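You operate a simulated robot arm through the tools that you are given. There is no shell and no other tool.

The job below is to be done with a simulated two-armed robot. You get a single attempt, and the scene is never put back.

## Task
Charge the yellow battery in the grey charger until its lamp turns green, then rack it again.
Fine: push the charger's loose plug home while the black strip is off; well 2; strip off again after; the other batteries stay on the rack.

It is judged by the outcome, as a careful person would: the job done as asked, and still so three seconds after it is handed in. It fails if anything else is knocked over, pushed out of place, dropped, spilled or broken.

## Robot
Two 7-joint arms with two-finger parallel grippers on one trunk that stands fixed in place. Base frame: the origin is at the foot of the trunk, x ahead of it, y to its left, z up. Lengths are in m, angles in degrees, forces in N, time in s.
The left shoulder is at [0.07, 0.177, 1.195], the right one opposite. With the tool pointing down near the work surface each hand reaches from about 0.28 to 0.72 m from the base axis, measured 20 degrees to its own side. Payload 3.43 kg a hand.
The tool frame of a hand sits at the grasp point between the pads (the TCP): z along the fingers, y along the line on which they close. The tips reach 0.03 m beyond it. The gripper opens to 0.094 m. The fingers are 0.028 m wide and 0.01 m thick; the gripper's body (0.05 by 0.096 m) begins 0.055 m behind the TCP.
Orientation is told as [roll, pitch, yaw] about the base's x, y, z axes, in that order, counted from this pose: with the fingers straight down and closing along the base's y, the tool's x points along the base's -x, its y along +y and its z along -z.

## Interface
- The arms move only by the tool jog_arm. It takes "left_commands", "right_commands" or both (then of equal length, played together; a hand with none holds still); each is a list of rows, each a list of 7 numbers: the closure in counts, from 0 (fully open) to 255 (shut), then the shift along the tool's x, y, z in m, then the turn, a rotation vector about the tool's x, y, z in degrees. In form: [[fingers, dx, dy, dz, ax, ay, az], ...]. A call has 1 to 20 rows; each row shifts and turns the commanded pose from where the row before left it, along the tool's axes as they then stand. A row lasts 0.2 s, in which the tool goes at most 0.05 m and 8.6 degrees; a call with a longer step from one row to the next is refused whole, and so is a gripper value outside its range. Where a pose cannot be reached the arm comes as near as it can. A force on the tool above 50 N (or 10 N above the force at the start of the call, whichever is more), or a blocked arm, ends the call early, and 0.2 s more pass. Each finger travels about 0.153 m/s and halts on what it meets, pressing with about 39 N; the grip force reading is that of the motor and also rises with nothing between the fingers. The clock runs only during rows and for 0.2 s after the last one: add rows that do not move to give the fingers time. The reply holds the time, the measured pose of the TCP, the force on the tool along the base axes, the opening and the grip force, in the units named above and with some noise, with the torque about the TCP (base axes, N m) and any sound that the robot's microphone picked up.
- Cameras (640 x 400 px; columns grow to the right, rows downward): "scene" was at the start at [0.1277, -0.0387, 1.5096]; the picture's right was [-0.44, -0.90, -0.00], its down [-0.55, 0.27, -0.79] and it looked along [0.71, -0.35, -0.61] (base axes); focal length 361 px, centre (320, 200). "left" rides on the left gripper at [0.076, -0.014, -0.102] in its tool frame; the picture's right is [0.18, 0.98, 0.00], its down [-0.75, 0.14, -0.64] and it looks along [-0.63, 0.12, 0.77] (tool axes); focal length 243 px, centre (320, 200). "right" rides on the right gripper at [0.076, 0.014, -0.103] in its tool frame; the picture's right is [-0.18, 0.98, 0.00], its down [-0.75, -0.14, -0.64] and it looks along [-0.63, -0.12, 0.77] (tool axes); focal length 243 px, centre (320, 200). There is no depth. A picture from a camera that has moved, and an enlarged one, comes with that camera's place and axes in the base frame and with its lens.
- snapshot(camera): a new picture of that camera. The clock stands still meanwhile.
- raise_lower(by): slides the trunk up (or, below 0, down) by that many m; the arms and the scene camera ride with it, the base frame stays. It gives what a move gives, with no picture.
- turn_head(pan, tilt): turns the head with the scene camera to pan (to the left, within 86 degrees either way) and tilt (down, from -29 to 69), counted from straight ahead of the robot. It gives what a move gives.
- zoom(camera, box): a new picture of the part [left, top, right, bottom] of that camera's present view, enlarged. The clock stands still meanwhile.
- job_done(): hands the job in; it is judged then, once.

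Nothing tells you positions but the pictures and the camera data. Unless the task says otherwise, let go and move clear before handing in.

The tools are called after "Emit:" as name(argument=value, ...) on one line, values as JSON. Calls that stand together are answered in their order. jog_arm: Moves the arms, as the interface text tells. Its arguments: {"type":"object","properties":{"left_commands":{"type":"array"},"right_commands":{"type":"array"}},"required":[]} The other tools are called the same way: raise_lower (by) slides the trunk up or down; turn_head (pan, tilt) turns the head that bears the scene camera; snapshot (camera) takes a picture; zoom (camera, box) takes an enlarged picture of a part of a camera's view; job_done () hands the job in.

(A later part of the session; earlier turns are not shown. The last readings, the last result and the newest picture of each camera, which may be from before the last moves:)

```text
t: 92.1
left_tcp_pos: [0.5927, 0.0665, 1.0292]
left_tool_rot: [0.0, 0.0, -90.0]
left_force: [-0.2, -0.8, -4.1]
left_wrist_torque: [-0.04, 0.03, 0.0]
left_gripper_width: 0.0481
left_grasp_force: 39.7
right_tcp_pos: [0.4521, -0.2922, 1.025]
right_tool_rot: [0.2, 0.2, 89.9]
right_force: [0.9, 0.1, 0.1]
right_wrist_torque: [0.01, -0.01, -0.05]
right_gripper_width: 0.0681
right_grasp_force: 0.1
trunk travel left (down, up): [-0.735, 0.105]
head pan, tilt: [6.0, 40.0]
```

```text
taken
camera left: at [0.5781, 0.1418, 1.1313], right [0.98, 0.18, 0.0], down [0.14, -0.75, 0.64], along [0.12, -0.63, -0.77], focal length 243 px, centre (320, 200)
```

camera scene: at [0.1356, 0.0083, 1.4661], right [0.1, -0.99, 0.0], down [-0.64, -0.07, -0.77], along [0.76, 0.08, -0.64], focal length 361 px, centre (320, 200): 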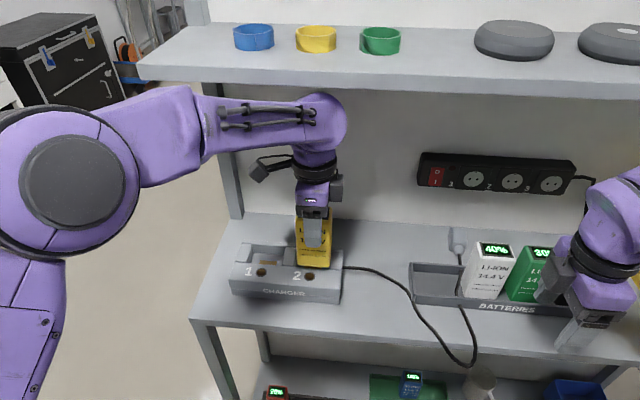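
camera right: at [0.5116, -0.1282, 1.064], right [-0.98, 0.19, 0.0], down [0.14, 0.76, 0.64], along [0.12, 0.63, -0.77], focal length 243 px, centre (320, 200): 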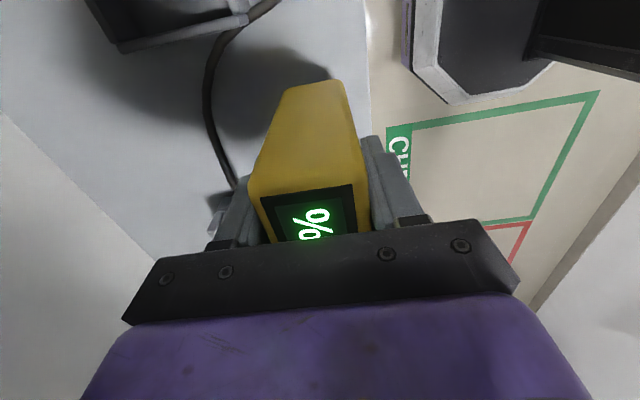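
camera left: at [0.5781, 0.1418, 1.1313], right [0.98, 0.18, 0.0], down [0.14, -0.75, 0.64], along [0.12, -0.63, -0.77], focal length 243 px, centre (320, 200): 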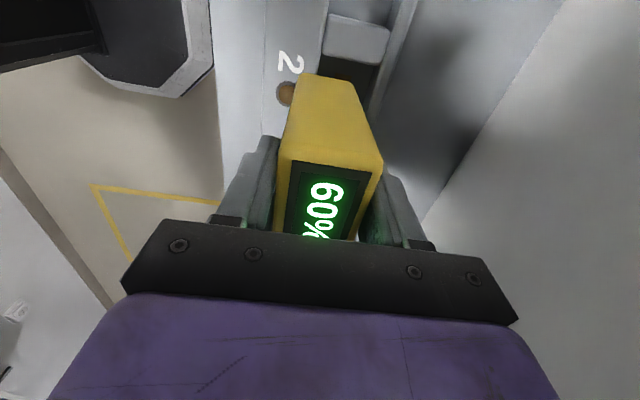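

Emit:
zoom(camera="scene", box=[270, 222, 366, 282])

Emit:
zoom(camera="left", box=[240, 0, 440, 125])

```text
6.67 times, centred on (318, 252) of scene
camera zoom: at [0.1356, 0.0083, 1.4661], right [0.1, -0.99, 0.0], down [-0.64, -0.07, -0.77], along [0.76, 0.08, -0.64], focal length 2410 px, centre (333, -147)
```

zoom: 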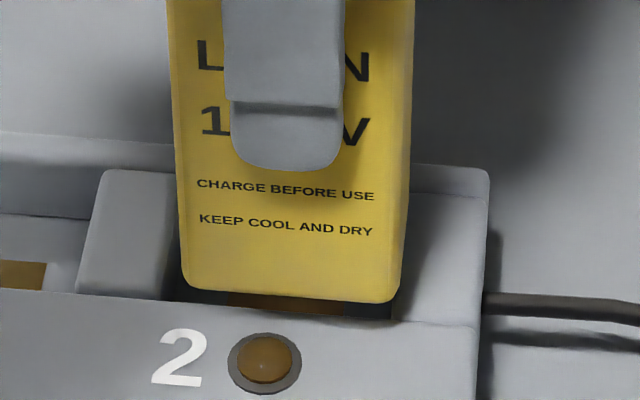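

```text
3.20 times, centred on (340, 62) of left
camera zoom: at [0.5781, 0.1418, 1.1313], right [0.98, 0.18, 0.0], down [0.14, -0.75, 0.64], along [0.12, -0.63, -0.77], focal length 776 px, centre (256, 640)
```

zoom: 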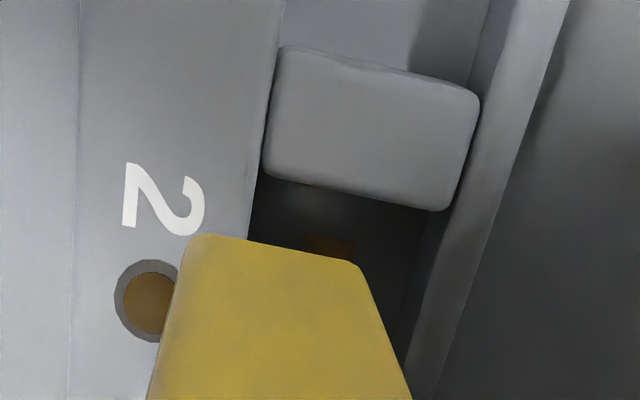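

From this camera the well spans x≈0.585–0.634. The battery needs about +16 mm in x and +2.7 mm in y, so I'll shift and lower to just above the rim.

Emit:
jog_arm(left_commands=[[255, 0.0027, 0.0163, 0, 0, 0, 0], [255, 0, 0, 0.008, 0, 0, 0], [255, 0, 0, 0.006, 0, 0, 0], [255, 0, 0, 0, 0, 0, 0]])

Emit:
zoom(camera="scene", box=[270, 222, 366, 282])

Emit:
zoom(camera="left", box=[240, 0, 440, 125])

```text
t: 93.1
left_tcp_pos: [0.6088, 0.0694, 1.0157]
left_tool_rot: [0.1, 0.0, -89.9]
left_force: [0.1, 0.4, -5.5]
left_wrist_torque: [-0.02, -0.01, -0.03]
left_gripper_width: 0.0481
left_grasp_force: 38.7
right_tcp_pos: [0.4497, -0.292, 1.0248]
right_tool_rot: [0.2, 0.3, 89.9]
right_force: [0.1, 0.3, -0.5]
right_wrist_torque: [0.02, 0.04, 0.01]
right_gripper_width: 0.0681
right_grasp_force: 0.1
trunk travel left (down, up): [-0.735, 0.105]
head pan, tilt: [6.0, 40.0]
```

```text
6.67 times, centred on (318, 252) of scene
camera zoom: at [0.1358, 0.0085, 1.4661], right [0.1, -0.99, 0.0], down [-0.64, -0.07, -0.77], along [0.76, 0.08, -0.64], focal length 2410 px, centre (333, -147)
```

zoom: 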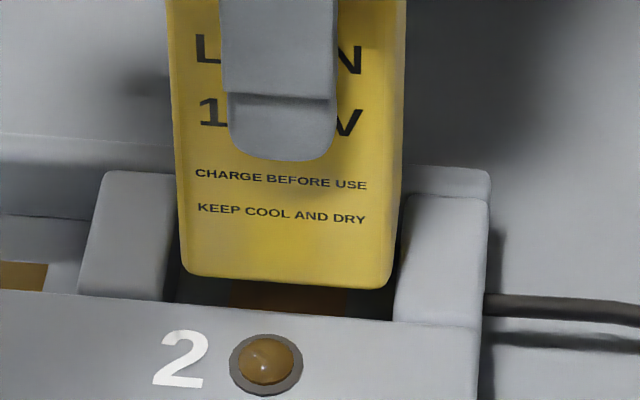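

```text
3.20 times, centred on (340, 62) of left
camera zoom: at [0.5944, 0.1456, 1.1177], right [0.98, 0.18, 0.0], down [0.14, -0.75, 0.64], along [0.12, -0.63, -0.77], focal length 776 px, centre (256, 640)
```

zoom: 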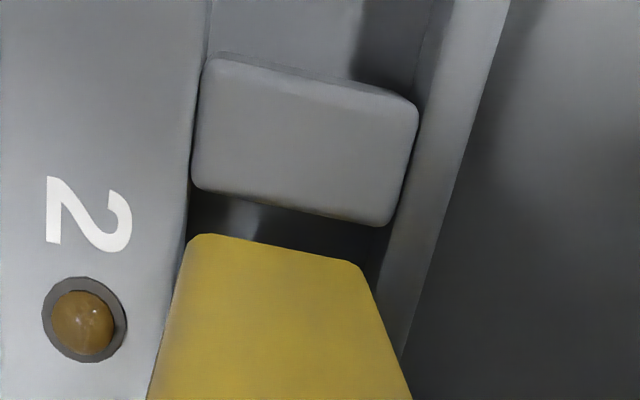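

Laterally centred. I'll shift +2 mm in x, then lower in small steps with force checks.

Emit:
jog_arm(left_commands=[[255, 0, 0.002, 0, 0, 0, 0], [255, 0, 0, 0.004, 0, 0, 0], [255, 0, 0, 0.004, 0, 0, 0], [255, 0, 0, 0.003, 0, 0, 0], [255, 0, 0, 0.003, 0, 0, 0], [255, 0, 0, 0, 0, 0, 0]])

Emit:
zoom(camera="scene", box=[270, 222, 366, 282])

Emit:
zoom(camera="left", box=[240, 0, 440, 125])

```text
t: 94.5
left_tcp_pos: [0.6118, 0.0684, 1.0013]
left_tool_rot: [0.1, 0.0, -90.1]
left_force: [0.4, 0.1, -4.4]
left_wrist_torque: [0.04, 0.0, 0.01]
left_gripper_width: 0.0484
left_grasp_force: 39.3
right_tcp_pos: [0.4505, -0.2922, 1.0244]
right_tool_rot: [0.1, 0.2, 90.0]
right_force: [-0.2, 0.0, -0.6]
right_wrist_torque: [0.02, -0.01, -0.04]
right_gripper_width: 0.0682
right_grasp_force: 0.1
trunk travel left (down, up): [-0.735, 0.105]
head pan, tilt: [6.0, 40.0]
```

```text
6.67 times, centred on (318, 252) of scene
camera zoom: at [0.1356, 0.0085, 1.4661], right [0.1, -0.99, 0.0], down [-0.64, -0.07, -0.77], along [0.76, 0.08, -0.64], focal length 2410 px, centre (333, -147)
```

zoom: 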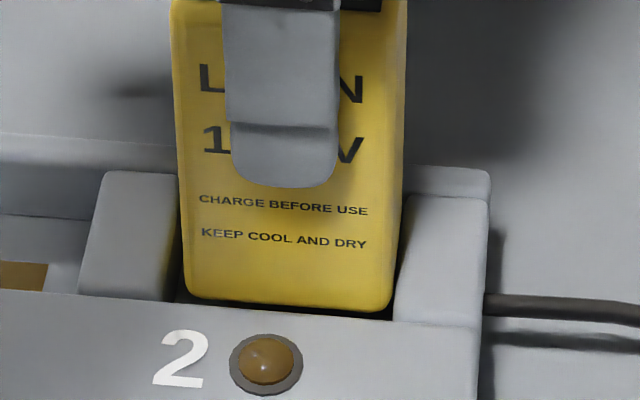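

```text
3.20 times, centred on (340, 62) of left
camera zoom: at [0.5972, 0.1454, 1.1038], right [0.98, 0.18, 0.0], down [0.14, -0.75, 0.64], along [0.12, -0.63, -0.77], focal length 776 px, centre (256, 640)
```

zoom: 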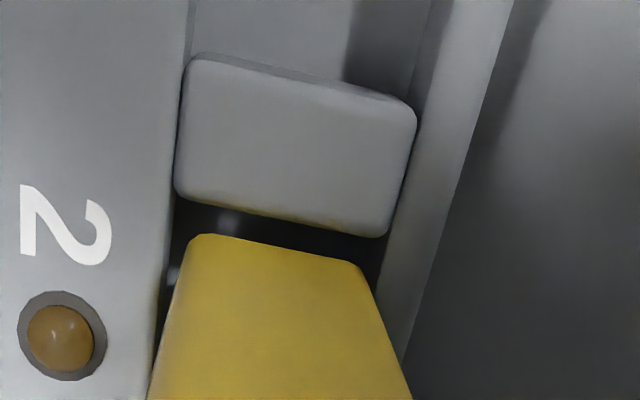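

It is centred both ways and entering without contact force. I'll continue down.

Emit:
jog_arm(left_commands=[[255, 0, 0, 0.004, 0, 0, 0], [255, 0, 0, 0.004, 0, 0, 0], [255, 0, 0, 0.004, 0, 0, 0], [255, 0, 0, 0.003, 0, 0, 0], [255, 0, 0, 0, 0, 0, 0]])

Emit:
zoom(camera="scene", box=[270, 222, 366, 282])

```text
t: 95.7
left_tcp_pos: [0.611, 0.0682, 0.9863]
left_tool_rot: [0.1, 0.0, -90.0]
left_force: [0.2, 0.2, -5.3]
left_wrist_torque: [0.0, -0.03, -0.03]
left_gripper_width: 0.0484
left_grasp_force: 38.8
right_tcp_pos: [0.4513, -0.2931, 1.0248]
right_tool_rot: [0.2, 0.4, 89.9]
right_force: [-0.1, 0.0, -0.8]
right_wrist_torque: [-0.02, 0.0, -0.01]
right_gripper_width: 0.068
right_grasp_force: 0.1
trunk travel left (down, up): [-0.735, 0.105]
head pan, tilt: [6.0, 40.0]
```

```text
6.67 times, centred on (318, 252) of scene
camera zoom: at [0.1353, 0.0085, 1.4661], right [0.1, -0.99, 0.0], down [-0.64, -0.07, -0.77], along [0.76, 0.08, -0.64], focal length 2410 px, centre (333, -147)
```

zoom: 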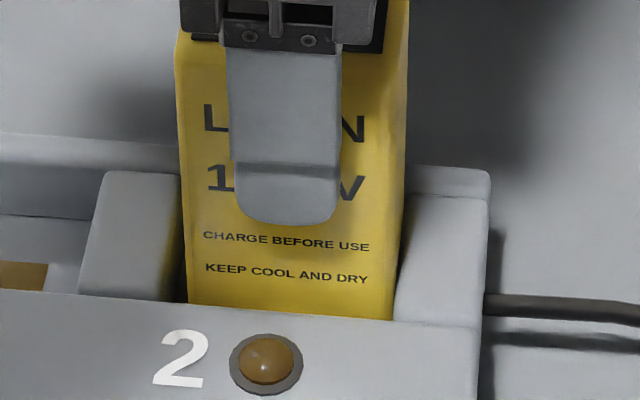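

It is sliding in. I'll continue to the floor.

Emit:
jog_arm(left_commands=[[255, 0, 0, 0.003, 0, 0, 0], [255, 0, 0, 0.003, 0, 0, 0], [255, 0, 0, 0.003, 0, 0, 0], [255, 0, 0, 0, 0, 0, 0]])

```text
t: 96.7
left_tcp_pos: [0.6094, 0.0679, 0.9807]
left_tool_rot: [0.6, -0.2, -89.9]
left_force: [6.0, -0.2, 28.3]
left_wrist_torque: [0.16, 0.13, -0.05]
left_gripper_width: 0.0483
left_grasp_force: 39.1
right_tcp_pos: [0.4472, -0.2927, 1.0262]
right_tool_rot: [0.0, 0.3, 89.9]
right_force: [-0.1, -0.3, -0.7]
right_wrist_torque: [0.0, 0.04, 0.03]
right_gripper_width: 0.0683
right_grasp_force: 0.0
trunk travel left (down, up): [-0.735, 0.105]
head pan, tilt: [6.0, 40.0]
```

Firm contact at TCP z≈0.981. I'll look closely to judge whether the battery is fully seated on the well floor.

Emit:
zoom(camera="scene", box=[270, 215, 366, 275])

Emit:
zoom(camera="left", box=[240, 0, 440, 125])

```text
6.67 times, centred on (318, 245) of scene
camera zoom: at [0.131, 0.0078, 1.467], right [0.1, -0.99, 0.0], down [-0.64, -0.07, -0.77], along [0.76, 0.08, -0.64], focal length 2410 px, centre (333, -100)
```

zoom: 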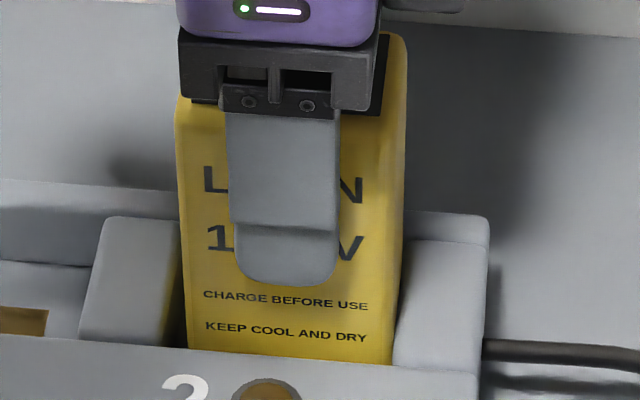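

```text
3.20 times, centred on (340, 62) of left
camera zoom: at [0.5952, 0.1451, 1.0826], right [0.98, 0.19, 0.01], down [0.14, -0.75, 0.64], along [0.13, -0.63, -0.76], focal length 776 px, centre (256, 640)
```

zoom: 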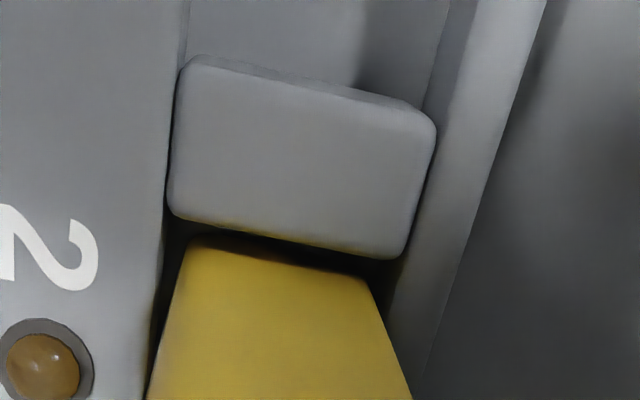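

It's at least 17–20 mm below the rim and constrained by the walls. I'll release the grip and see where it settles.

Emit:
jog_arm(left_commands=[[200, 0, 0, -0.002, 0, 0, 0], [120, 0, 0, 0, 0, 0, 0], [70, 0, 0, 0, 0, 0, 0], [70, 0, 0, 0, 0, 0, 0]])

Emit:
zoom(camera="scene", box=[270, 215, 366, 275])

Emit:
zoom(camera="left", box=[240, 0, 440, 125])

```text
t: 97.7
left_tcp_pos: [0.6114, 0.0691, 0.9769]
left_tool_rot: [-0.1, 0.0, -90.0]
left_force: [0.5, -0.5, -0.3]
left_wrist_torque: [0.03, 0.02, -0.02]
left_gripper_width: 0.068
left_grasp_force: 0.1
right_tcp_pos: [0.4502, -0.2931, 1.0245]
right_tool_rot: [0.3, 0.3, 89.9]
right_force: [1.0, 0.4, 0.3]
right_wrist_torque: [0.02, 0.0, -0.02]
right_gripper_width: 0.0681
right_grasp_force: 0.1
trunk travel left (down, up): [-0.735, 0.105]
head pan, tilt: [6.0, 40.0]
```

```text
6.67 times, centred on (318, 245) of scene
camera zoom: at [0.1354, 0.0085, 1.4661], right [0.1, -0.99, 0.0], down [-0.64, -0.07, -0.77], along [0.76, 0.08, -0.64], focal length 2410 px, centre (333, -100)
```

zoom: 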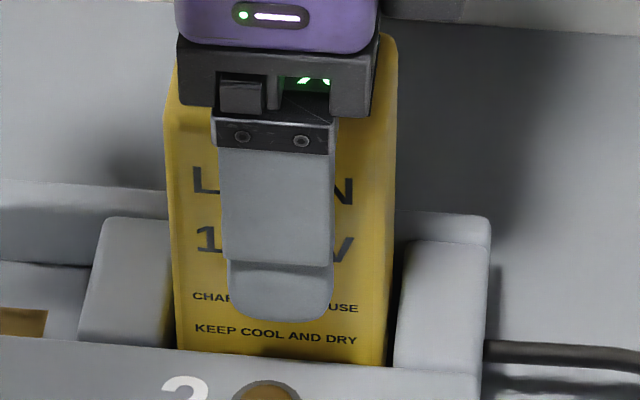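

```text
3.20 times, centred on (340, 62) of left
camera zoom: at [0.5971, 0.1456, 1.079], right [0.98, 0.18, 0.0], down [0.14, -0.75, 0.64], along [0.12, -0.63, -0.77], focal length 776 px, centre (256, 640)
```

zoom: 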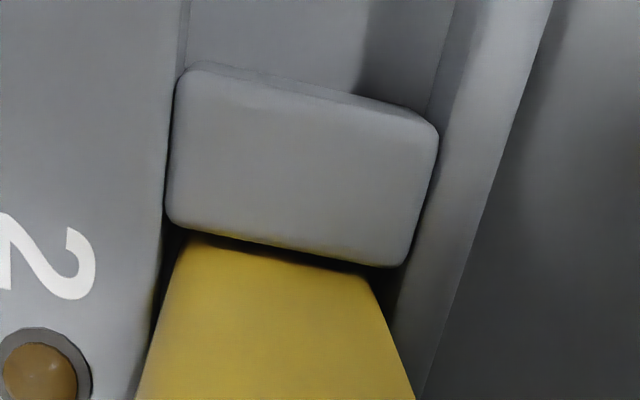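

It is resting level at the same height, so it is seated on the well floor. I'll slide the left hand out sideways (the shelf limits going up), then back it away.

Emit:
jog_arm(left_commands=[[60, 0, 0, -0.008, 0, 0, 0], [60, 0.03, 0, 0, 0, 0, 0], [60, 0.04, 0, 0, 0, 0, 0], [60, 0.02, 0, -0.03, 0, 0, 0], [60, 0, -0.045, 0, 0, 0, 0], [60, 0, -0.045, 0, 0, 0, 0], [60, 0, -0.045, 0, 0, 0, 0], [60, 0, -0.045, 0, 0, 0, 0], [60, 0.04, 0, -0.02, 0, 0, 0], [60, 0.04, 0, -0.02, 0, 0, 0], [60, 0.04, 0, -0.02, 0, 0, 0], [60, 0, 0, 0, 0, 0, 0]])

Emit:
snapshot(camera="scene")

Emit:
zoom(camera="scene", box=[210, 185, 370, 285])

```text
t: 100.3
left_tcp_pos: [0.4305, 0.2788, 1.0785]
left_tool_rot: [0.2, 0.1, -90.0]
left_force: [0.5, 0.0, -1.0]
left_wrist_torque: [0.05, 0.01, 0.04]
left_gripper_width: 0.0717
left_grasp_force: 0.0
right_tcp_pos: [0.4515, -0.293, 1.0266]
right_tool_rot: [0.2, 0.3, 90.0]
right_force: [-0.7, -0.2, 0.4]
right_wrist_torque: [0.04, 0.01, -0.01]
right_gripper_width: 0.0681
right_grasp_force: 0.1
trunk travel left (down, up): [-0.735, 0.105]
head pan, tilt: [6.0, 40.0]
```

```text
taken
camera scene: at [0.1354, 0.008, 1.4661], right [0.1, -0.99, 0.0], down [-0.64, -0.07, -0.77], along [0.76, 0.08, -0.64], focal length 361 px, centre (320, 200)
```

scene: 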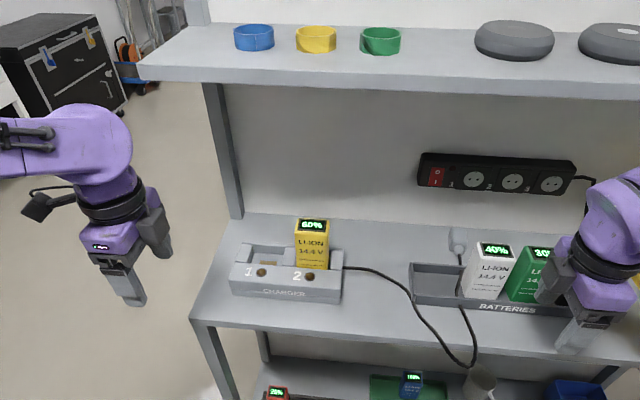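

```text
4.00 times, centred on (290, 235) of scene
camera zoom: at [0.1354, 0.008, 1.4661], right [0.1, -0.99, 0.0], down [-0.64, -0.07, -0.77], along [0.76, 0.08, -0.64], focal length 1446 px, centre (440, 60)
```

zoom: 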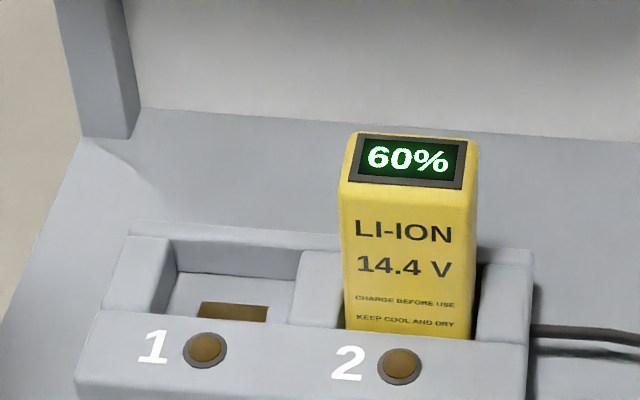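

The battery stands properly in well 2. Now the plug: I'll look at it in detail from here.

Emit:
turn_head(pan=-15, tilt=40)

Emit:
zoom(camera="scene", box=[290, 150, 410, 225])

Emit:
snapshot(camera="scene")

Emit:
snapshot(camera="right")

```text
t: 101.2
left_tcp_pos: [0.4296, 0.2791, 1.079]
left_tool_rot: [0.1, 0.0, -90.1]
left_force: [-0.9, 0.8, -0.4]
left_wrist_torque: [-0.02, -0.01, 0.01]
left_gripper_width: 0.0719
left_grasp_force: 0.1
right_tcp_pos: [0.4498, -0.2917, 1.0258]
right_tool_rot: [0.2, 0.4, 89.9]
right_force: [0.4, 0.8, -0.5]
right_wrist_torque: [0.03, 0.02, 0.01]
right_gripper_width: 0.0681
right_grasp_force: 0.0
trunk travel left (down, up): [-0.735, 0.105]
head pan, tilt: [-15.0, 40.0]
```

```text
5.33 times, centred on (350, 188) of scene
camera zoom: at [0.132, -0.022, 1.4662], right [-0.26, -0.97, 0.0], down [-0.62, 0.17, -0.77], along [0.74, -0.2, -0.64], focal length 1928 px, centre (160, 267)
```

zoom: 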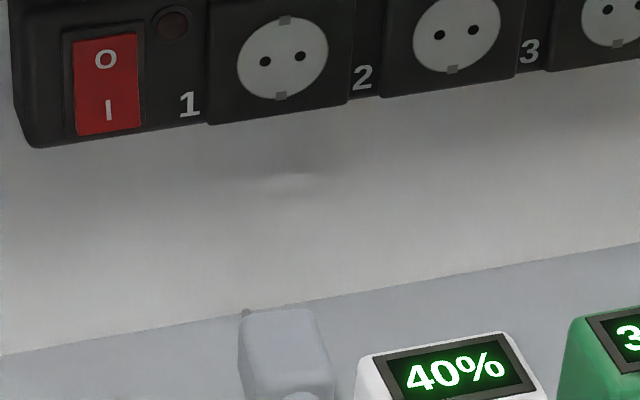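

```text
taken
camera scene: at [0.132, -0.022, 1.4662], right [-0.26, -0.97, 0.0], down [-0.62, 0.17, -0.77], along [0.74, -0.2, -0.64], focal length 361 px, centre (320, 200)
```

scene: 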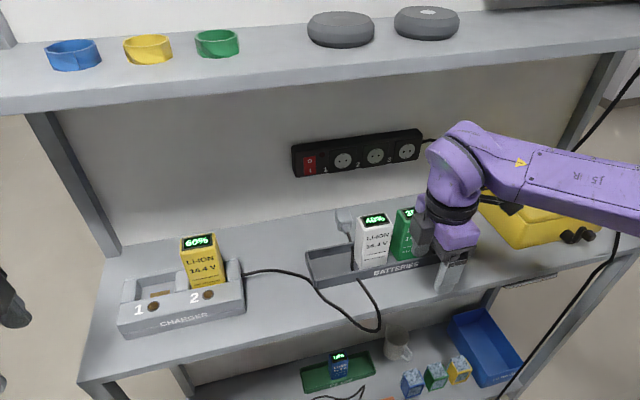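

```text
taken
camera right: at [0.4343, -0.3685, 1.129], right [-0.98, 0.19, 0.0], down [0.14, 0.76, 0.64], along [0.12, 0.63, -0.77], focal length 243 px, centre (320, 200)
```

right: 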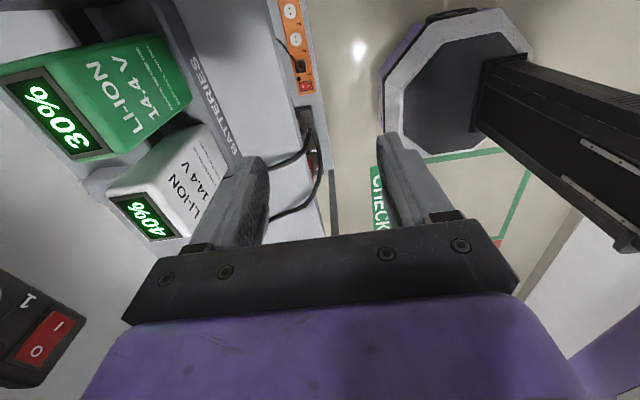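

Emit:
zoom(camera="scene", box=[310, 195, 390, 245])

```text
8.00 times, centred on (350, 220) of scene
camera zoom: at [0.132, -0.022, 1.4662], right [-0.26, -0.97, 0.0], down [-0.62, 0.17, -0.77], along [0.74, -0.2, -0.64], focal length 2892 px, centre (80, 40)
```

zoom: 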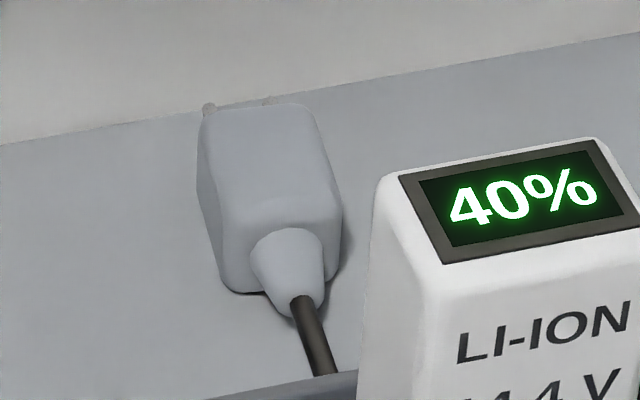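

The plug lies at about [0.714, -0.236] with its heading about -10° and its pins toward the wall. I'll reorient the right hand (yaw -10°, tilted -27°) at a suitable trunk height so it can pick the plug up from above.

Emit:
jog_arm(right_commands=[[95, 0, 0, -0.04, 0, 0, 0], [95, 0, 0, -0.04, 0, 0, 0], [95, 0, 0, -0.01, 0, 0, 0], [95, 0, 0, 0, 0, 0, 8.33], [95, 0, 0, 0, 0, 0, 8.33], [95, 0, 0, 0, 0, 0, 8.33], [95, 0, 0, 0, 0, 0, 8.33], [95, 0, 0, 0, 0, 0, 8.33], [95, 0, 0, 0, 0, 0, 8.33], [95, 0, 0, 0, 0, 0, 8.33], [95, 0, 0, 0, 0, 0, 8.33], [95, 0, 0, 0, 0, 0, 8.33], [95, 0, 0, 0, 0, 0, 8.33], [95, 0, 0, 0, 0, 0, 8.33], [95, 0, 0, 0, 0, 0, 8.33], [95, 0, 0, 0, 0, 0, 0]])

Emit:
raise_lower(by=-0.06)

Emit:
jog_arm(right_commands=[[95, 0, 0.02, 0, 0, -6.75, 0], [95, 0, 0.015, 0, 0, -6.75, 0], [95, 0, 0.015, 0, 0, -6.75, 0], [95, 0, 0, 0, 0, -6.75, 0], [95, 0, 0, 0, 0, 0, 0]])

```text
t: 104.6
left_tcp_pos: [0.4293, 0.279, 1.0796]
left_tool_rot: [0.1, 0.0, -90.0]
left_force: [0.1, 0.6, -0.5]
left_wrist_torque: [-0.02, -0.03, 0.01]
left_gripper_width: 0.0721
left_grasp_force: 0.1
right_tcp_pos: [0.4492, -0.2929, 1.115]
right_tool_rot: [-0.4, 0.1, -10.2]
right_force: [0.3, -0.2, -0.8]
right_wrist_torque: [0.0, 0.03, 0.0]
right_gripper_width: 0.0589
right_grasp_force: 0.1
trunk travel left (down, up): [-0.735, 0.105]
head pan, tilt: [-15.0, 40.0]
```

```text
t: 105.6
left_tcp_pos: [0.4286, 0.2787, 1.0184]
left_tool_rot: [0.1, 0.0, -90.0]
left_force: [-0.3, 0.1, -0.1]
left_wrist_torque: [0.03, 0.02, 0.01]
left_gripper_width: 0.0718
left_grasp_force: 0.0
right_tcp_pos: [0.4499, -0.2925, 1.055]
right_tool_rot: [-0.3, 0.1, -10.0]
right_force: [0.3, 0.3, -0.1]
right_wrist_torque: [-0.03, -0.02, -0.01]
right_gripper_width: 0.0589
right_grasp_force: 0.0
trunk travel left (down, up): [-0.675, 0.165]
head pan, tilt: [-15.0, 40.0]
```

```text
t: 106.8
left_tcp_pos: [0.4295, 0.2781, 1.0179]
left_tool_rot: [0.1, 0.0, -90.0]
left_force: [0.6, 0.4, -0.1]
left_wrist_torque: [0.0, 0.01, -0.03]
left_gripper_width: 0.0721
left_grasp_force: 0.1
right_tcp_pos: [0.4589, -0.2444, 1.0567]
right_tool_rot: [-0.3, -27.0, -9.9]
right_force: [-0.6, 0.1, 1.1]
right_wrist_torque: [0.03, 0.03, -0.01]
right_gripper_width: 0.059
right_grasp_force: 0.1
trunk travel left (down, up): [-0.675, 0.165]
head pan, tilt: [-15.0, 40.0]
```

Orientation achieved. I'll move forward over the rack at safe height, first most of the way, checking reach.

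Emit:
jog_arm(right_commands=[[95, -0.03345, 0.0079, 0.01928, 0, 0, 0], [95, -0.03345, 0.0079, 0.01928, 0, 0, 0], [95, -0.03345, 0.0079, 0.01928, 0, 0, 0], [95, -0.03345, 0.0079, 0.01928, 0, 0, 0], [95, 0, 0, 0, 0, 0, 0]])

Emit:
snapshot(camera="right")

Emit:
snapshot(camera="scene")

```text
t: 108.0
left_tcp_pos: [0.4304, 0.2789, 1.0192]
left_tool_rot: [0.2, 0.1, -90.0]
left_force: [-0.2, 0.7, 0.7]
left_wrist_torque: [-0.04, 0.02, -0.02]
left_gripper_width: 0.0719
left_grasp_force: 0.0
right_tcp_pos: [0.6176, -0.2396, 1.0449]
right_tool_rot: [-0.3, -27.1, -9.9]
right_force: [0.5, -0.6, -0.2]
right_wrist_torque: [-0.01, -0.03, -0.02]
right_gripper_width: 0.0591
right_grasp_force: 0.1
trunk travel left (down, up): [-0.675, 0.165]
head pan, tilt: [-15.0, 40.0]
```

```text
taken
camera right: at [0.5061, -0.2054, 1.1026], right [0.33, 0.94, 0.08], down [0.35, -0.2, 0.91], along [0.88, -0.28, -0.4], focal length 243 px, centre (320, 200)
```

right: 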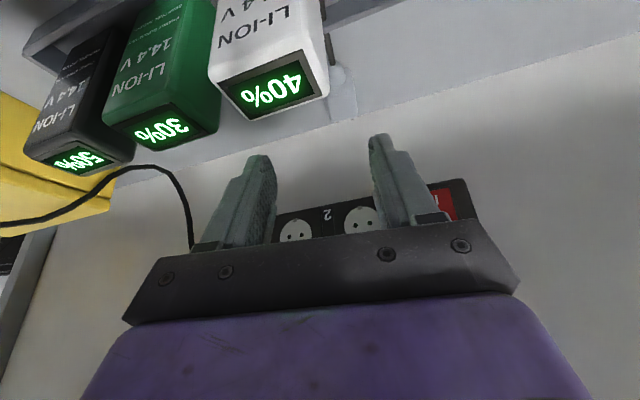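

```text
taken
camera scene: at [0.1311, -0.0227, 1.4063], right [-0.26, -0.97, 0.0], down [-0.62, 0.17, -0.77], along [0.74, -0.2, -0.64], focal length 361 px, centre (320, 200)
```

scene: 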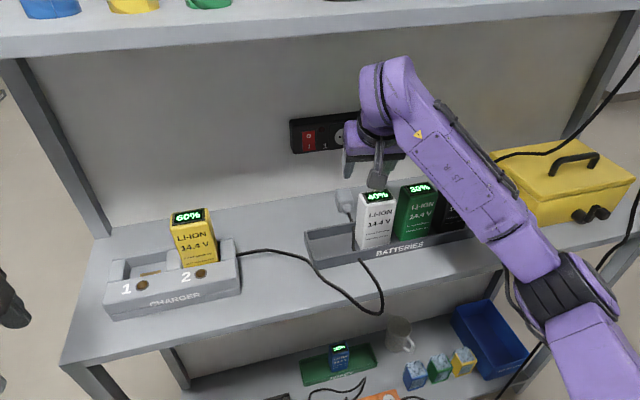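

No reach problem here. I'll go forward to above the plug and look down at it.

Emit:
jog_arm(right_commands=[[95, -0.03345, 0.0079, 0.01928, 0, 0, 0], [95, -0.03345, 0.0079, 0.01928, 0, 0, 0], [95, 0, 0, 0, 0, 0, 0]])

Emit:
snapshot(camera="right")

Emit:
snapshot(camera="scene")

```text
t: 108.8
left_tcp_pos: [0.4301, 0.278, 1.0188]
left_tool_rot: [0.1, 0.0, -90.0]
left_force: [0.2, 0.3, 0.3]
left_wrist_torque: [-0.02, 0.01, -0.01]
left_gripper_width: 0.072
left_grasp_force: 0.2
right_tcp_pos: [0.6972, -0.2384, 1.043]
right_tool_rot: [-0.4, -27.0, -9.8]
right_force: [-0.2, 0.0, -0.3]
right_wrist_torque: [-0.02, -0.01, 0.02]
right_gripper_width: 0.0588
right_grasp_force: 0.0
trunk travel left (down, up): [-0.675, 0.165]
head pan, tilt: [-15.0, 40.0]
```

```text
taken
camera right: at [0.5853, -0.2034, 1.0995], right [0.33, 0.94, 0.08], down [0.35, -0.2, 0.91], along [0.88, -0.28, -0.4], focal length 243 px, centre (320, 200)
```

right: 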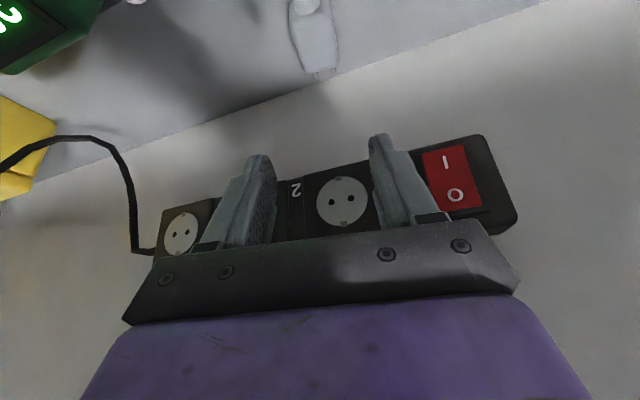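

```text
taken
camera scene: at [0.1315, -0.023, 1.4063], right [-0.26, -0.97, 0.0], down [-0.62, 0.17, -0.77], along [0.74, -0.2, -0.64], focal length 361 px, centre (320, 200)
```

scene: 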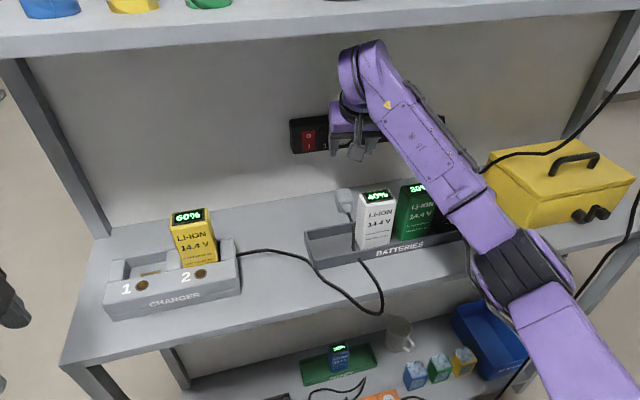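

Emit:
zoom(camera="right", box=[240, 0, 400, 100])

```text
4.00 times, centred on (320, 50) of right
camera zoom: at [0.5853, -0.2034, 1.0995], right [0.33, 0.94, 0.08], down [0.35, -0.2, 0.91], along [0.88, -0.28, -0.4], focal length 970 px, centre (320, 800)
```

zoom: 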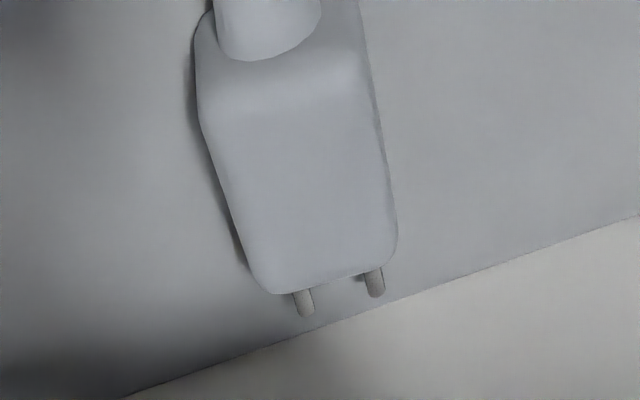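

I can see the plug clearly: centre about [0.716, -0.236], pins side by side, heading about -6.5°. I'll descend most of the way with the fingers straddling it, then check.

Emit:
jog_arm(right_commands=[[95, 0.0134, 0.0019, 0.0308, 0, 0, 0], [95, 0.0134, 0.0019, 0.0308, 0, 0, 0], [95, 0.0134, 0.0019, 0.0308, 0, 0, 0], [95, 0, 0, 0, 0, 0, 0]])

Emit:
snapshot(camera="right")

Emit:
zoom(camera="scene", box=[300, 100, 460, 200])

Emit:
zoom(camera="scene", box=[300, 160, 460, 260])

```text
t: 109.8
left_tcp_pos: [0.4283, 0.2788, 1.0195]
left_tool_rot: [0.2, -0.1, -90.0]
left_force: [0.3, 0.1, -0.7]
left_wrist_torque: [0.02, -0.02, -0.01]
left_gripper_width: 0.072
left_grasp_force: 0.1
right_tcp_pos: [0.7013, -0.2335, 0.9419]
right_tool_rot: [-0.4, -26.9, -9.8]
right_force: [-0.5, -1.3, -0.1]
right_wrist_torque: [0.01, 0.0, -0.01]
right_gripper_width: 0.059
right_grasp_force: 0.0
trunk travel left (down, up): [-0.675, 0.165]
head pan, tilt: [-15.0, 40.0]
```

```text
taken
camera right: at [0.5912, -0.1999, 0.9993], right [0.33, 0.94, 0.08], down [0.35, -0.2, 0.91], along [0.87, -0.28, -0.4], focal length 243 px, centre (320, 200)
```

right: 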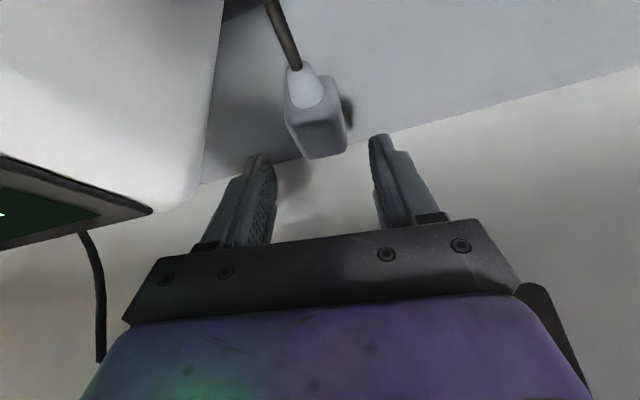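

```text
4.00 times, centred on (380, 150) of scene
camera zoom: at [0.1318, -0.0224, 1.4063], right [-0.26, -0.97, 0.0], down [-0.62, 0.17, -0.77], along [0.74, -0.2, -0.64], focal length 1446 px, centre (80, 400)
```

zoom: 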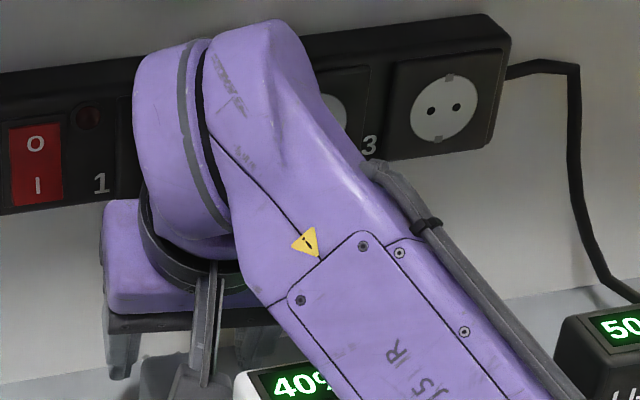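

```text
4.00 times, centred on (380, 210) of scene
camera zoom: at [0.1318, -0.0224, 1.4063], right [-0.26, -0.97, 0.0], down [-0.62, 0.17, -0.77], along [0.74, -0.2, -0.64], focal length 1446 px, centre (80, 160)
```

zoom: 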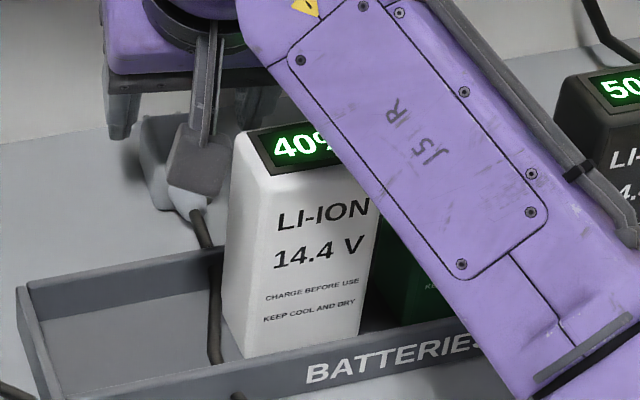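

The fingers straddle the plug nicely and the wrist camera clears the white battery. The forearm is a bit low over the rack, so I'll raise the trunk 4 cm for clearance and then descend again.

Emit:
raise_lower(by=0.04)

Emit:
jog_arm(right_commands=[[95, 0.0091, 0, 0.0178, 0, 0, 0], [95, 0.0091, 0, 0.0178, 0, 0, 0], [95, 0, 0, 0, 0, 0, 0]])

Emit:
snapshot(camera="right")

Emit:
snapshot(camera="scene")

```text
t: 110.6
left_tcp_pos: [0.4301, 0.279, 1.0583]
left_tool_rot: [0.1, 0.0, -90.1]
left_force: [0.8, 0.2, -1.0]
left_wrist_torque: [0.0, -0.02, 0.0]
left_gripper_width: 0.072
left_grasp_force: 0.1
right_tcp_pos: [0.7036, -0.2333, 0.98]
right_tool_rot: [-0.3, -26.9, -9.8]
right_force: [0.7, 0.1, 0.2]
right_wrist_torque: [-0.04, -0.01, -0.03]
right_gripper_width: 0.0591
right_grasp_force: 0.0
trunk travel left (down, up): [-0.715, 0.125]
head pan, tilt: [-15.0, 40.0]
```

```text
t: 111.4
left_tcp_pos: [0.4292, 0.2785, 1.0587]
left_tool_rot: [0.1, 0.0, -90.0]
left_force: [0.5, -0.3, -0.6]
left_wrist_torque: [0.0, -0.02, 0.01]
left_gripper_width: 0.0721
left_grasp_force: 0.1
right_tcp_pos: [0.7057, -0.2421, 0.9587]
right_tool_rot: [-1.0, -26.3, -9.0]
right_force: [0.5, -0.1, 0.5]
right_wrist_torque: [0.0, 0.0, -0.03]
right_gripper_width: 0.0588
right_grasp_force: 0.0
right hand out of reach, approached as far as the arm can: row 1, 2
trunk travel left (down, up): [-0.715, 0.125]
head pan, tilt: [-15.0, 40.0]
```

```text
taken
camera right: at [0.5939, -0.2085, 1.0172], right [0.32, 0.94, 0.07], down [0.37, -0.19, 0.91], along [0.87, -0.27, -0.41], focal length 243 px, centre (320, 200)
```

right: 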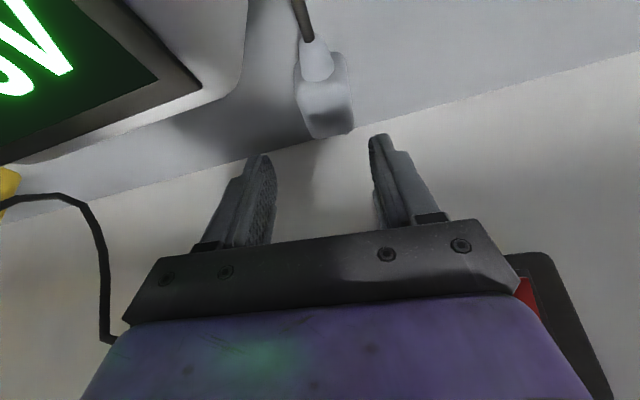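

```text
taken
camera scene: at [0.132, -0.022, 1.4462], right [-0.26, -0.97, 0.0], down [-0.62, 0.17, -0.77], along [0.74, -0.2, -0.64], focal length 361 px, centre (320, 200)
```

scene: 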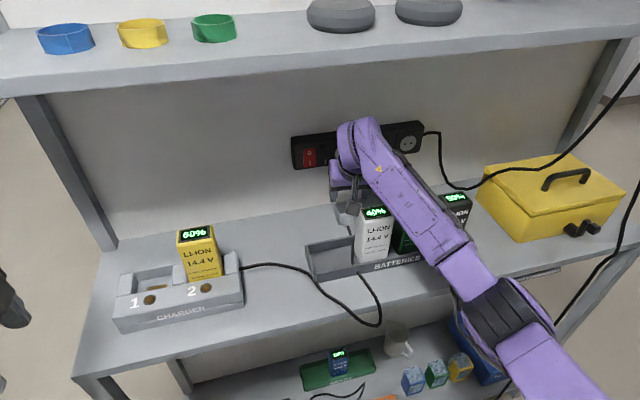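

The higher trunk hits the wrist limit, so I'll go the other way. I'll rise and recentre at z≈0.98, then use the trunk itself for a straight vertical descent.

Emit:
jog_arm(right_commands=[[95, -0.0085, 0.0075, -0.0196, 0, 0, 0], [95, 0, 0, 0, 0.5, -0.6, 0.6], [95, 0, 0, 0, 0, 0, 0]])

Emit:
zoom(camera="right", box=[240, 0, 400, 100])

```text
t: 112.2
left_tcp_pos: [0.431, 0.2775, 1.0579]
left_tool_rot: [0.1, 0.1, -90.1]
left_force: [0.6, -0.4, 0.9]
left_wrist_torque: [-0.02, 0.01, -0.03]
left_gripper_width: 0.0719
left_grasp_force: 0.1
right_tcp_pos: [0.7058, -0.2347, 0.9815]
right_tool_rot: [-1.0, -27.2, -10.0]
right_force: [0.2, 0.6, -0.9]
right_wrist_torque: [-0.01, 0.02, 0.01]
right_gripper_width: 0.059
right_grasp_force: 0.0
trunk travel left (down, up): [-0.715, 0.125]
head pan, tilt: [-15.0, 40.0]
```

```text
4.00 times, centred on (320, 50) of right
camera zoom: at [0.5944, -0.1988, 1.0388], right [0.34, 0.94, 0.07], down [0.35, -0.19, 0.92], along [0.87, -0.29, -0.39], focal length 970 px, centre (320, 800)
```

zoom: 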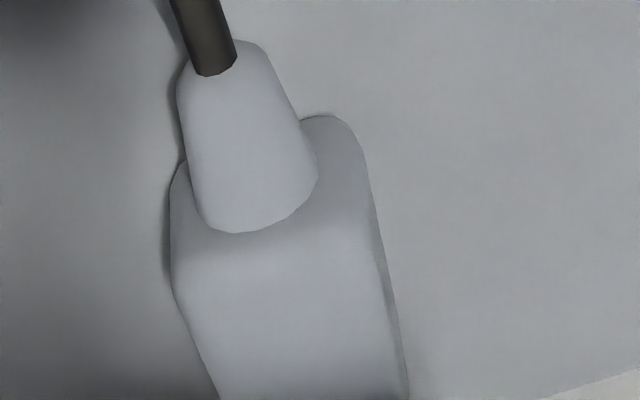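

Emit:
raise_lower(by=-0.06)

Emit:
snapshot(camera="right")

Emit:
zoom(camera="scene", box=[290, 130, 490, 255])

```text
t: 113.2
left_tcp_pos: [0.4299, 0.2773, 1.0]
left_tool_rot: [0.1, 0.1, -90.0]
left_force: [-0.3, 0.1, -0.3]
left_wrist_torque: [0.01, 0.02, -0.02]
left_gripper_width: 0.0718
left_grasp_force: 0.0
right_tcp_pos: [0.7065, -0.2335, 0.9225]
right_tool_rot: [-0.9, -27.2, -10.1]
right_force: [-0.6, -0.1, 0.9]
right_wrist_torque: [-0.03, 0.01, -0.01]
right_gripper_width: 0.0589
right_grasp_force: 0.0
trunk travel left (down, up): [-0.655, 0.185]
head pan, tilt: [-15.0, 40.0]
```

```text
taken
camera right: at [0.5942, -0.1987, 0.9789], right [0.34, 0.94, 0.07], down [0.35, -0.19, 0.92], along [0.87, -0.29, -0.39], focal length 243 px, centre (320, 200)
```

right: 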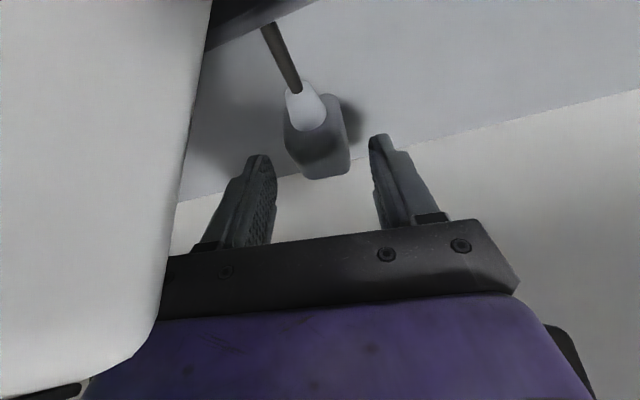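

```text
3.20 times, centred on (390, 192) of scene
camera zoom: at [0.132, -0.0223, 1.3862], right [-0.26, -0.97, 0.0], down [-0.62, 0.17, -0.77], along [0.74, -0.2, -0.64], focal length 1157 px, centre (96, 224)
```

zoom: 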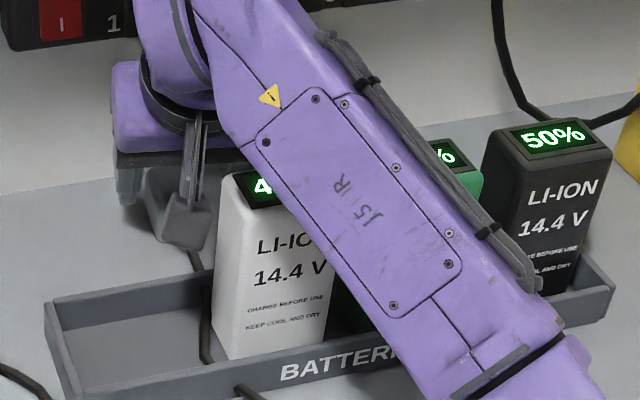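

Clearances look good. One more centimetre down.

Emit:
raise_lower(by=-0.012)

Emit:
snapshot(camera="right")

Emit:
zoom(camera="right", box=[220, 80, 420, 205])

```text
t: 113.8
left_tcp_pos: [0.43, 0.2786, 0.9875]
left_tool_rot: [0.0, 0.0, -90.0]
left_force: [0.9, 0.5, 0.5]
left_wrist_torque: [0.04, 0.03, -0.01]
left_gripper_width: 0.0723
left_grasp_force: 0.0
right_tcp_pos: [0.7069, -0.2347, 0.9096]
right_tool_rot: [-0.9, -27.2, -10.0]
right_force: [0.1, 0.3, -0.7]
right_wrist_torque: [-0.01, 0.02, 0.02]
right_gripper_width: 0.059
right_grasp_force: 0.1
trunk travel left (down, up): [-0.643, 0.197]
head pan, tilt: [-15.0, 40.0]
```

```text
taken
camera right: at [0.5942, -0.1987, 0.9669], right [0.34, 0.94, 0.07], down [0.35, -0.19, 0.92], along [0.87, -0.29, -0.39], focal length 243 px, centre (320, 200)
```

right: 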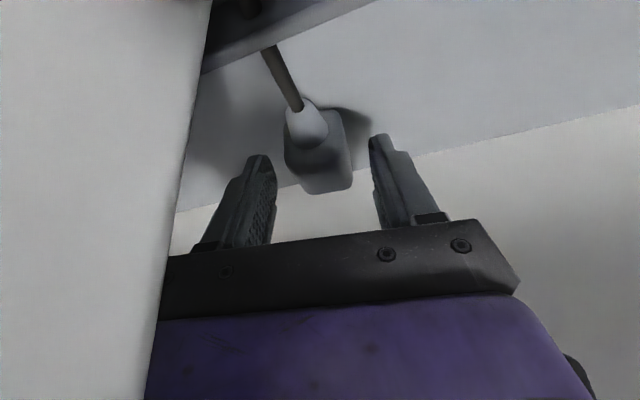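

```text
3.20 times, centred on (320, 142) of right
camera zoom: at [0.5942, -0.1987, 0.9669], right [0.34, 0.94, 0.07], down [0.35, -0.19, 0.92], along [0.87, -0.29, -0.39], focal length 776 px, centre (320, 384)
```

zoom: 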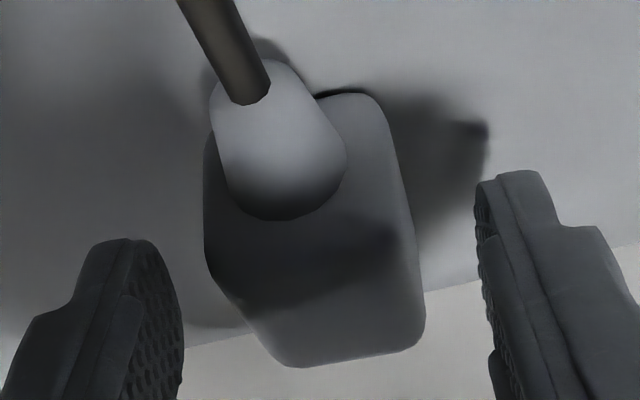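

The fingers straddle the plug body at mid-length. I'll close on it.

Emit:
jog_arm(right_commands=[[150, 0, 0, 0, 0, 0, 0], [200, 0, 0, 0, 0, 0, 0], [255, 0, 0, 0, 0, 0, 0], [255, 0, 0, 0, 0, 0, 0], [255, 0, 0, 0, 0, 0, 0]])

Emit:
zoom(camera="right", box=[220, 80, 420, 205])

```text
t: 115.0
left_tcp_pos: [0.4298, 0.2788, 0.9863]
left_tool_rot: [0.0, 0.0, -90.0]
left_force: [0.8, -1.0, -0.3]
left_wrist_torque: [-0.01, -0.01, -0.01]
left_gripper_width: 0.0717
left_grasp_force: 0.0
right_tcp_pos: [0.707, -0.2333, 0.9105]
right_tool_rot: [-0.8, -27.2, -10.1]
right_force: [0.1, -0.7, 1.0]
right_wrist_torque: [0.05, -0.02, 0.01]
right_gripper_width: 0.0351
right_grasp_force: 38.9
trunk travel left (down, up): [-0.643, 0.197]
head pan, tilt: [-15.0, 40.0]
```

```text
3.20 times, centred on (320, 142) of right
camera zoom: at [0.5943, -0.1986, 0.9669], right [0.34, 0.94, 0.07], down [0.35, -0.19, 0.92], along [0.87, -0.29, -0.39], focal length 776 px, centre (320, 384)
```

zoom: 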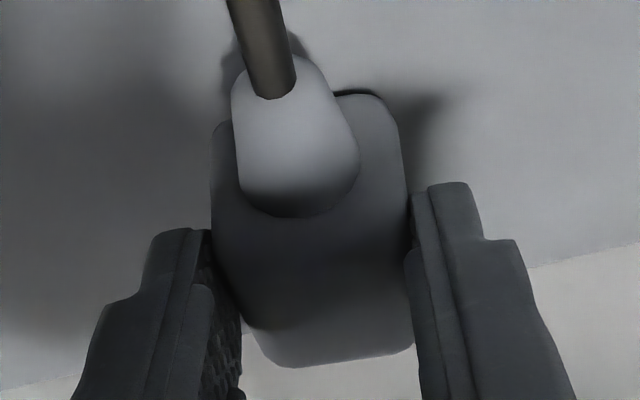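

Gripped: the reading is 35 mm wide at 39 N. I'll lift 3 cm with the trunk, then draw back from the wall before rising past the strip.

Emit:
raise_lower(by=0.03)

Emit:
jog_arm(right_commands=[[255, 0.0154, -0.003, -0.0078, 0, 0, 0], [255, 0.0154, -0.003, -0.0078, 0, 0, 0], [255, 0, 0, 0, 0, 0, 0]])

Emit:
snapshot(camera="right")

Emit:
snapshot(camera="scene")

```text
t: 115.8
left_tcp_pos: [0.4295, 0.2792, 1.0164]
left_tool_rot: [0.0, 0.1, -90.0]
left_force: [-0.1, 0.9, -0.8]
left_wrist_torque: [-0.04, 0.0, 0.0]
left_gripper_width: 0.0721
left_grasp_force: 0.1
right_tcp_pos: [0.7074, -0.2344, 0.939]
right_tool_rot: [-0.9, -27.2, -10.1]
right_force: [0.0, -0.2, -0.5]
right_wrist_torque: [0.01, 0.0, 0.01]
right_gripper_width: 0.0349
right_grasp_force: 38.9
trunk travel left (down, up): [-0.673, 0.167]
head pan, tilt: [-15.0, 40.0]
```

```text
t: 116.6
left_tcp_pos: [0.4299, 0.2783, 1.0155]
left_tool_rot: [0.1, 0.0, -90.0]
left_force: [0.1, 0.5, -0.1]
left_wrist_torque: [-0.01, 0.01, 0.01]
left_gripper_width: 0.0718
left_grasp_force: 0.1
right_tcp_pos: [0.6696, -0.2345, 0.9417]
right_tool_rot: [-0.9, -27.2, -9.9]
right_force: [0.8, -0.9, -0.1]
right_wrist_torque: [-0.04, 0.06, 0.04]
right_gripper_width: 0.0351
right_grasp_force: 38.6
trunk travel left (down, up): [-0.673, 0.167]
head pan, tilt: [-15.0, 40.0]
```

```text
taken
camera right: at [0.5585, -0.1986, 0.9981], right [0.34, 0.94, 0.07], down [0.35, -0.19, 0.92], along [0.87, -0.29, -0.39], focal length 243 px, centre (320, 200)
```

right: 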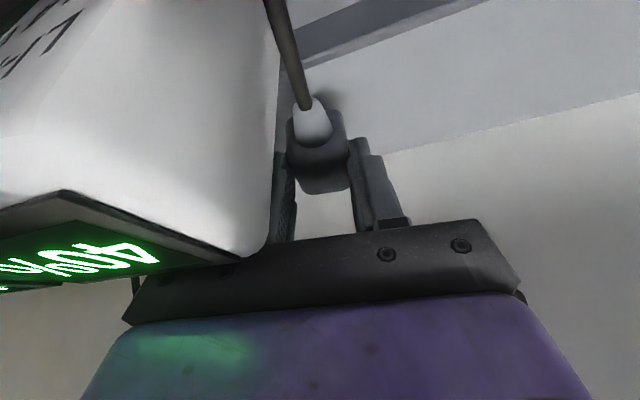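

```text
taken
camera scene: at [0.1327, -0.0222, 1.4042], right [-0.26, -0.97, 0.0], down [-0.62, 0.17, -0.77], along [0.74, -0.2, -0.64], focal length 361 px, centre (320, 200)
```

scene: 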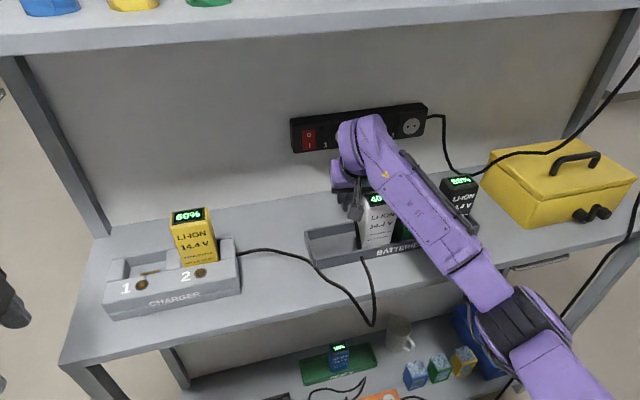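

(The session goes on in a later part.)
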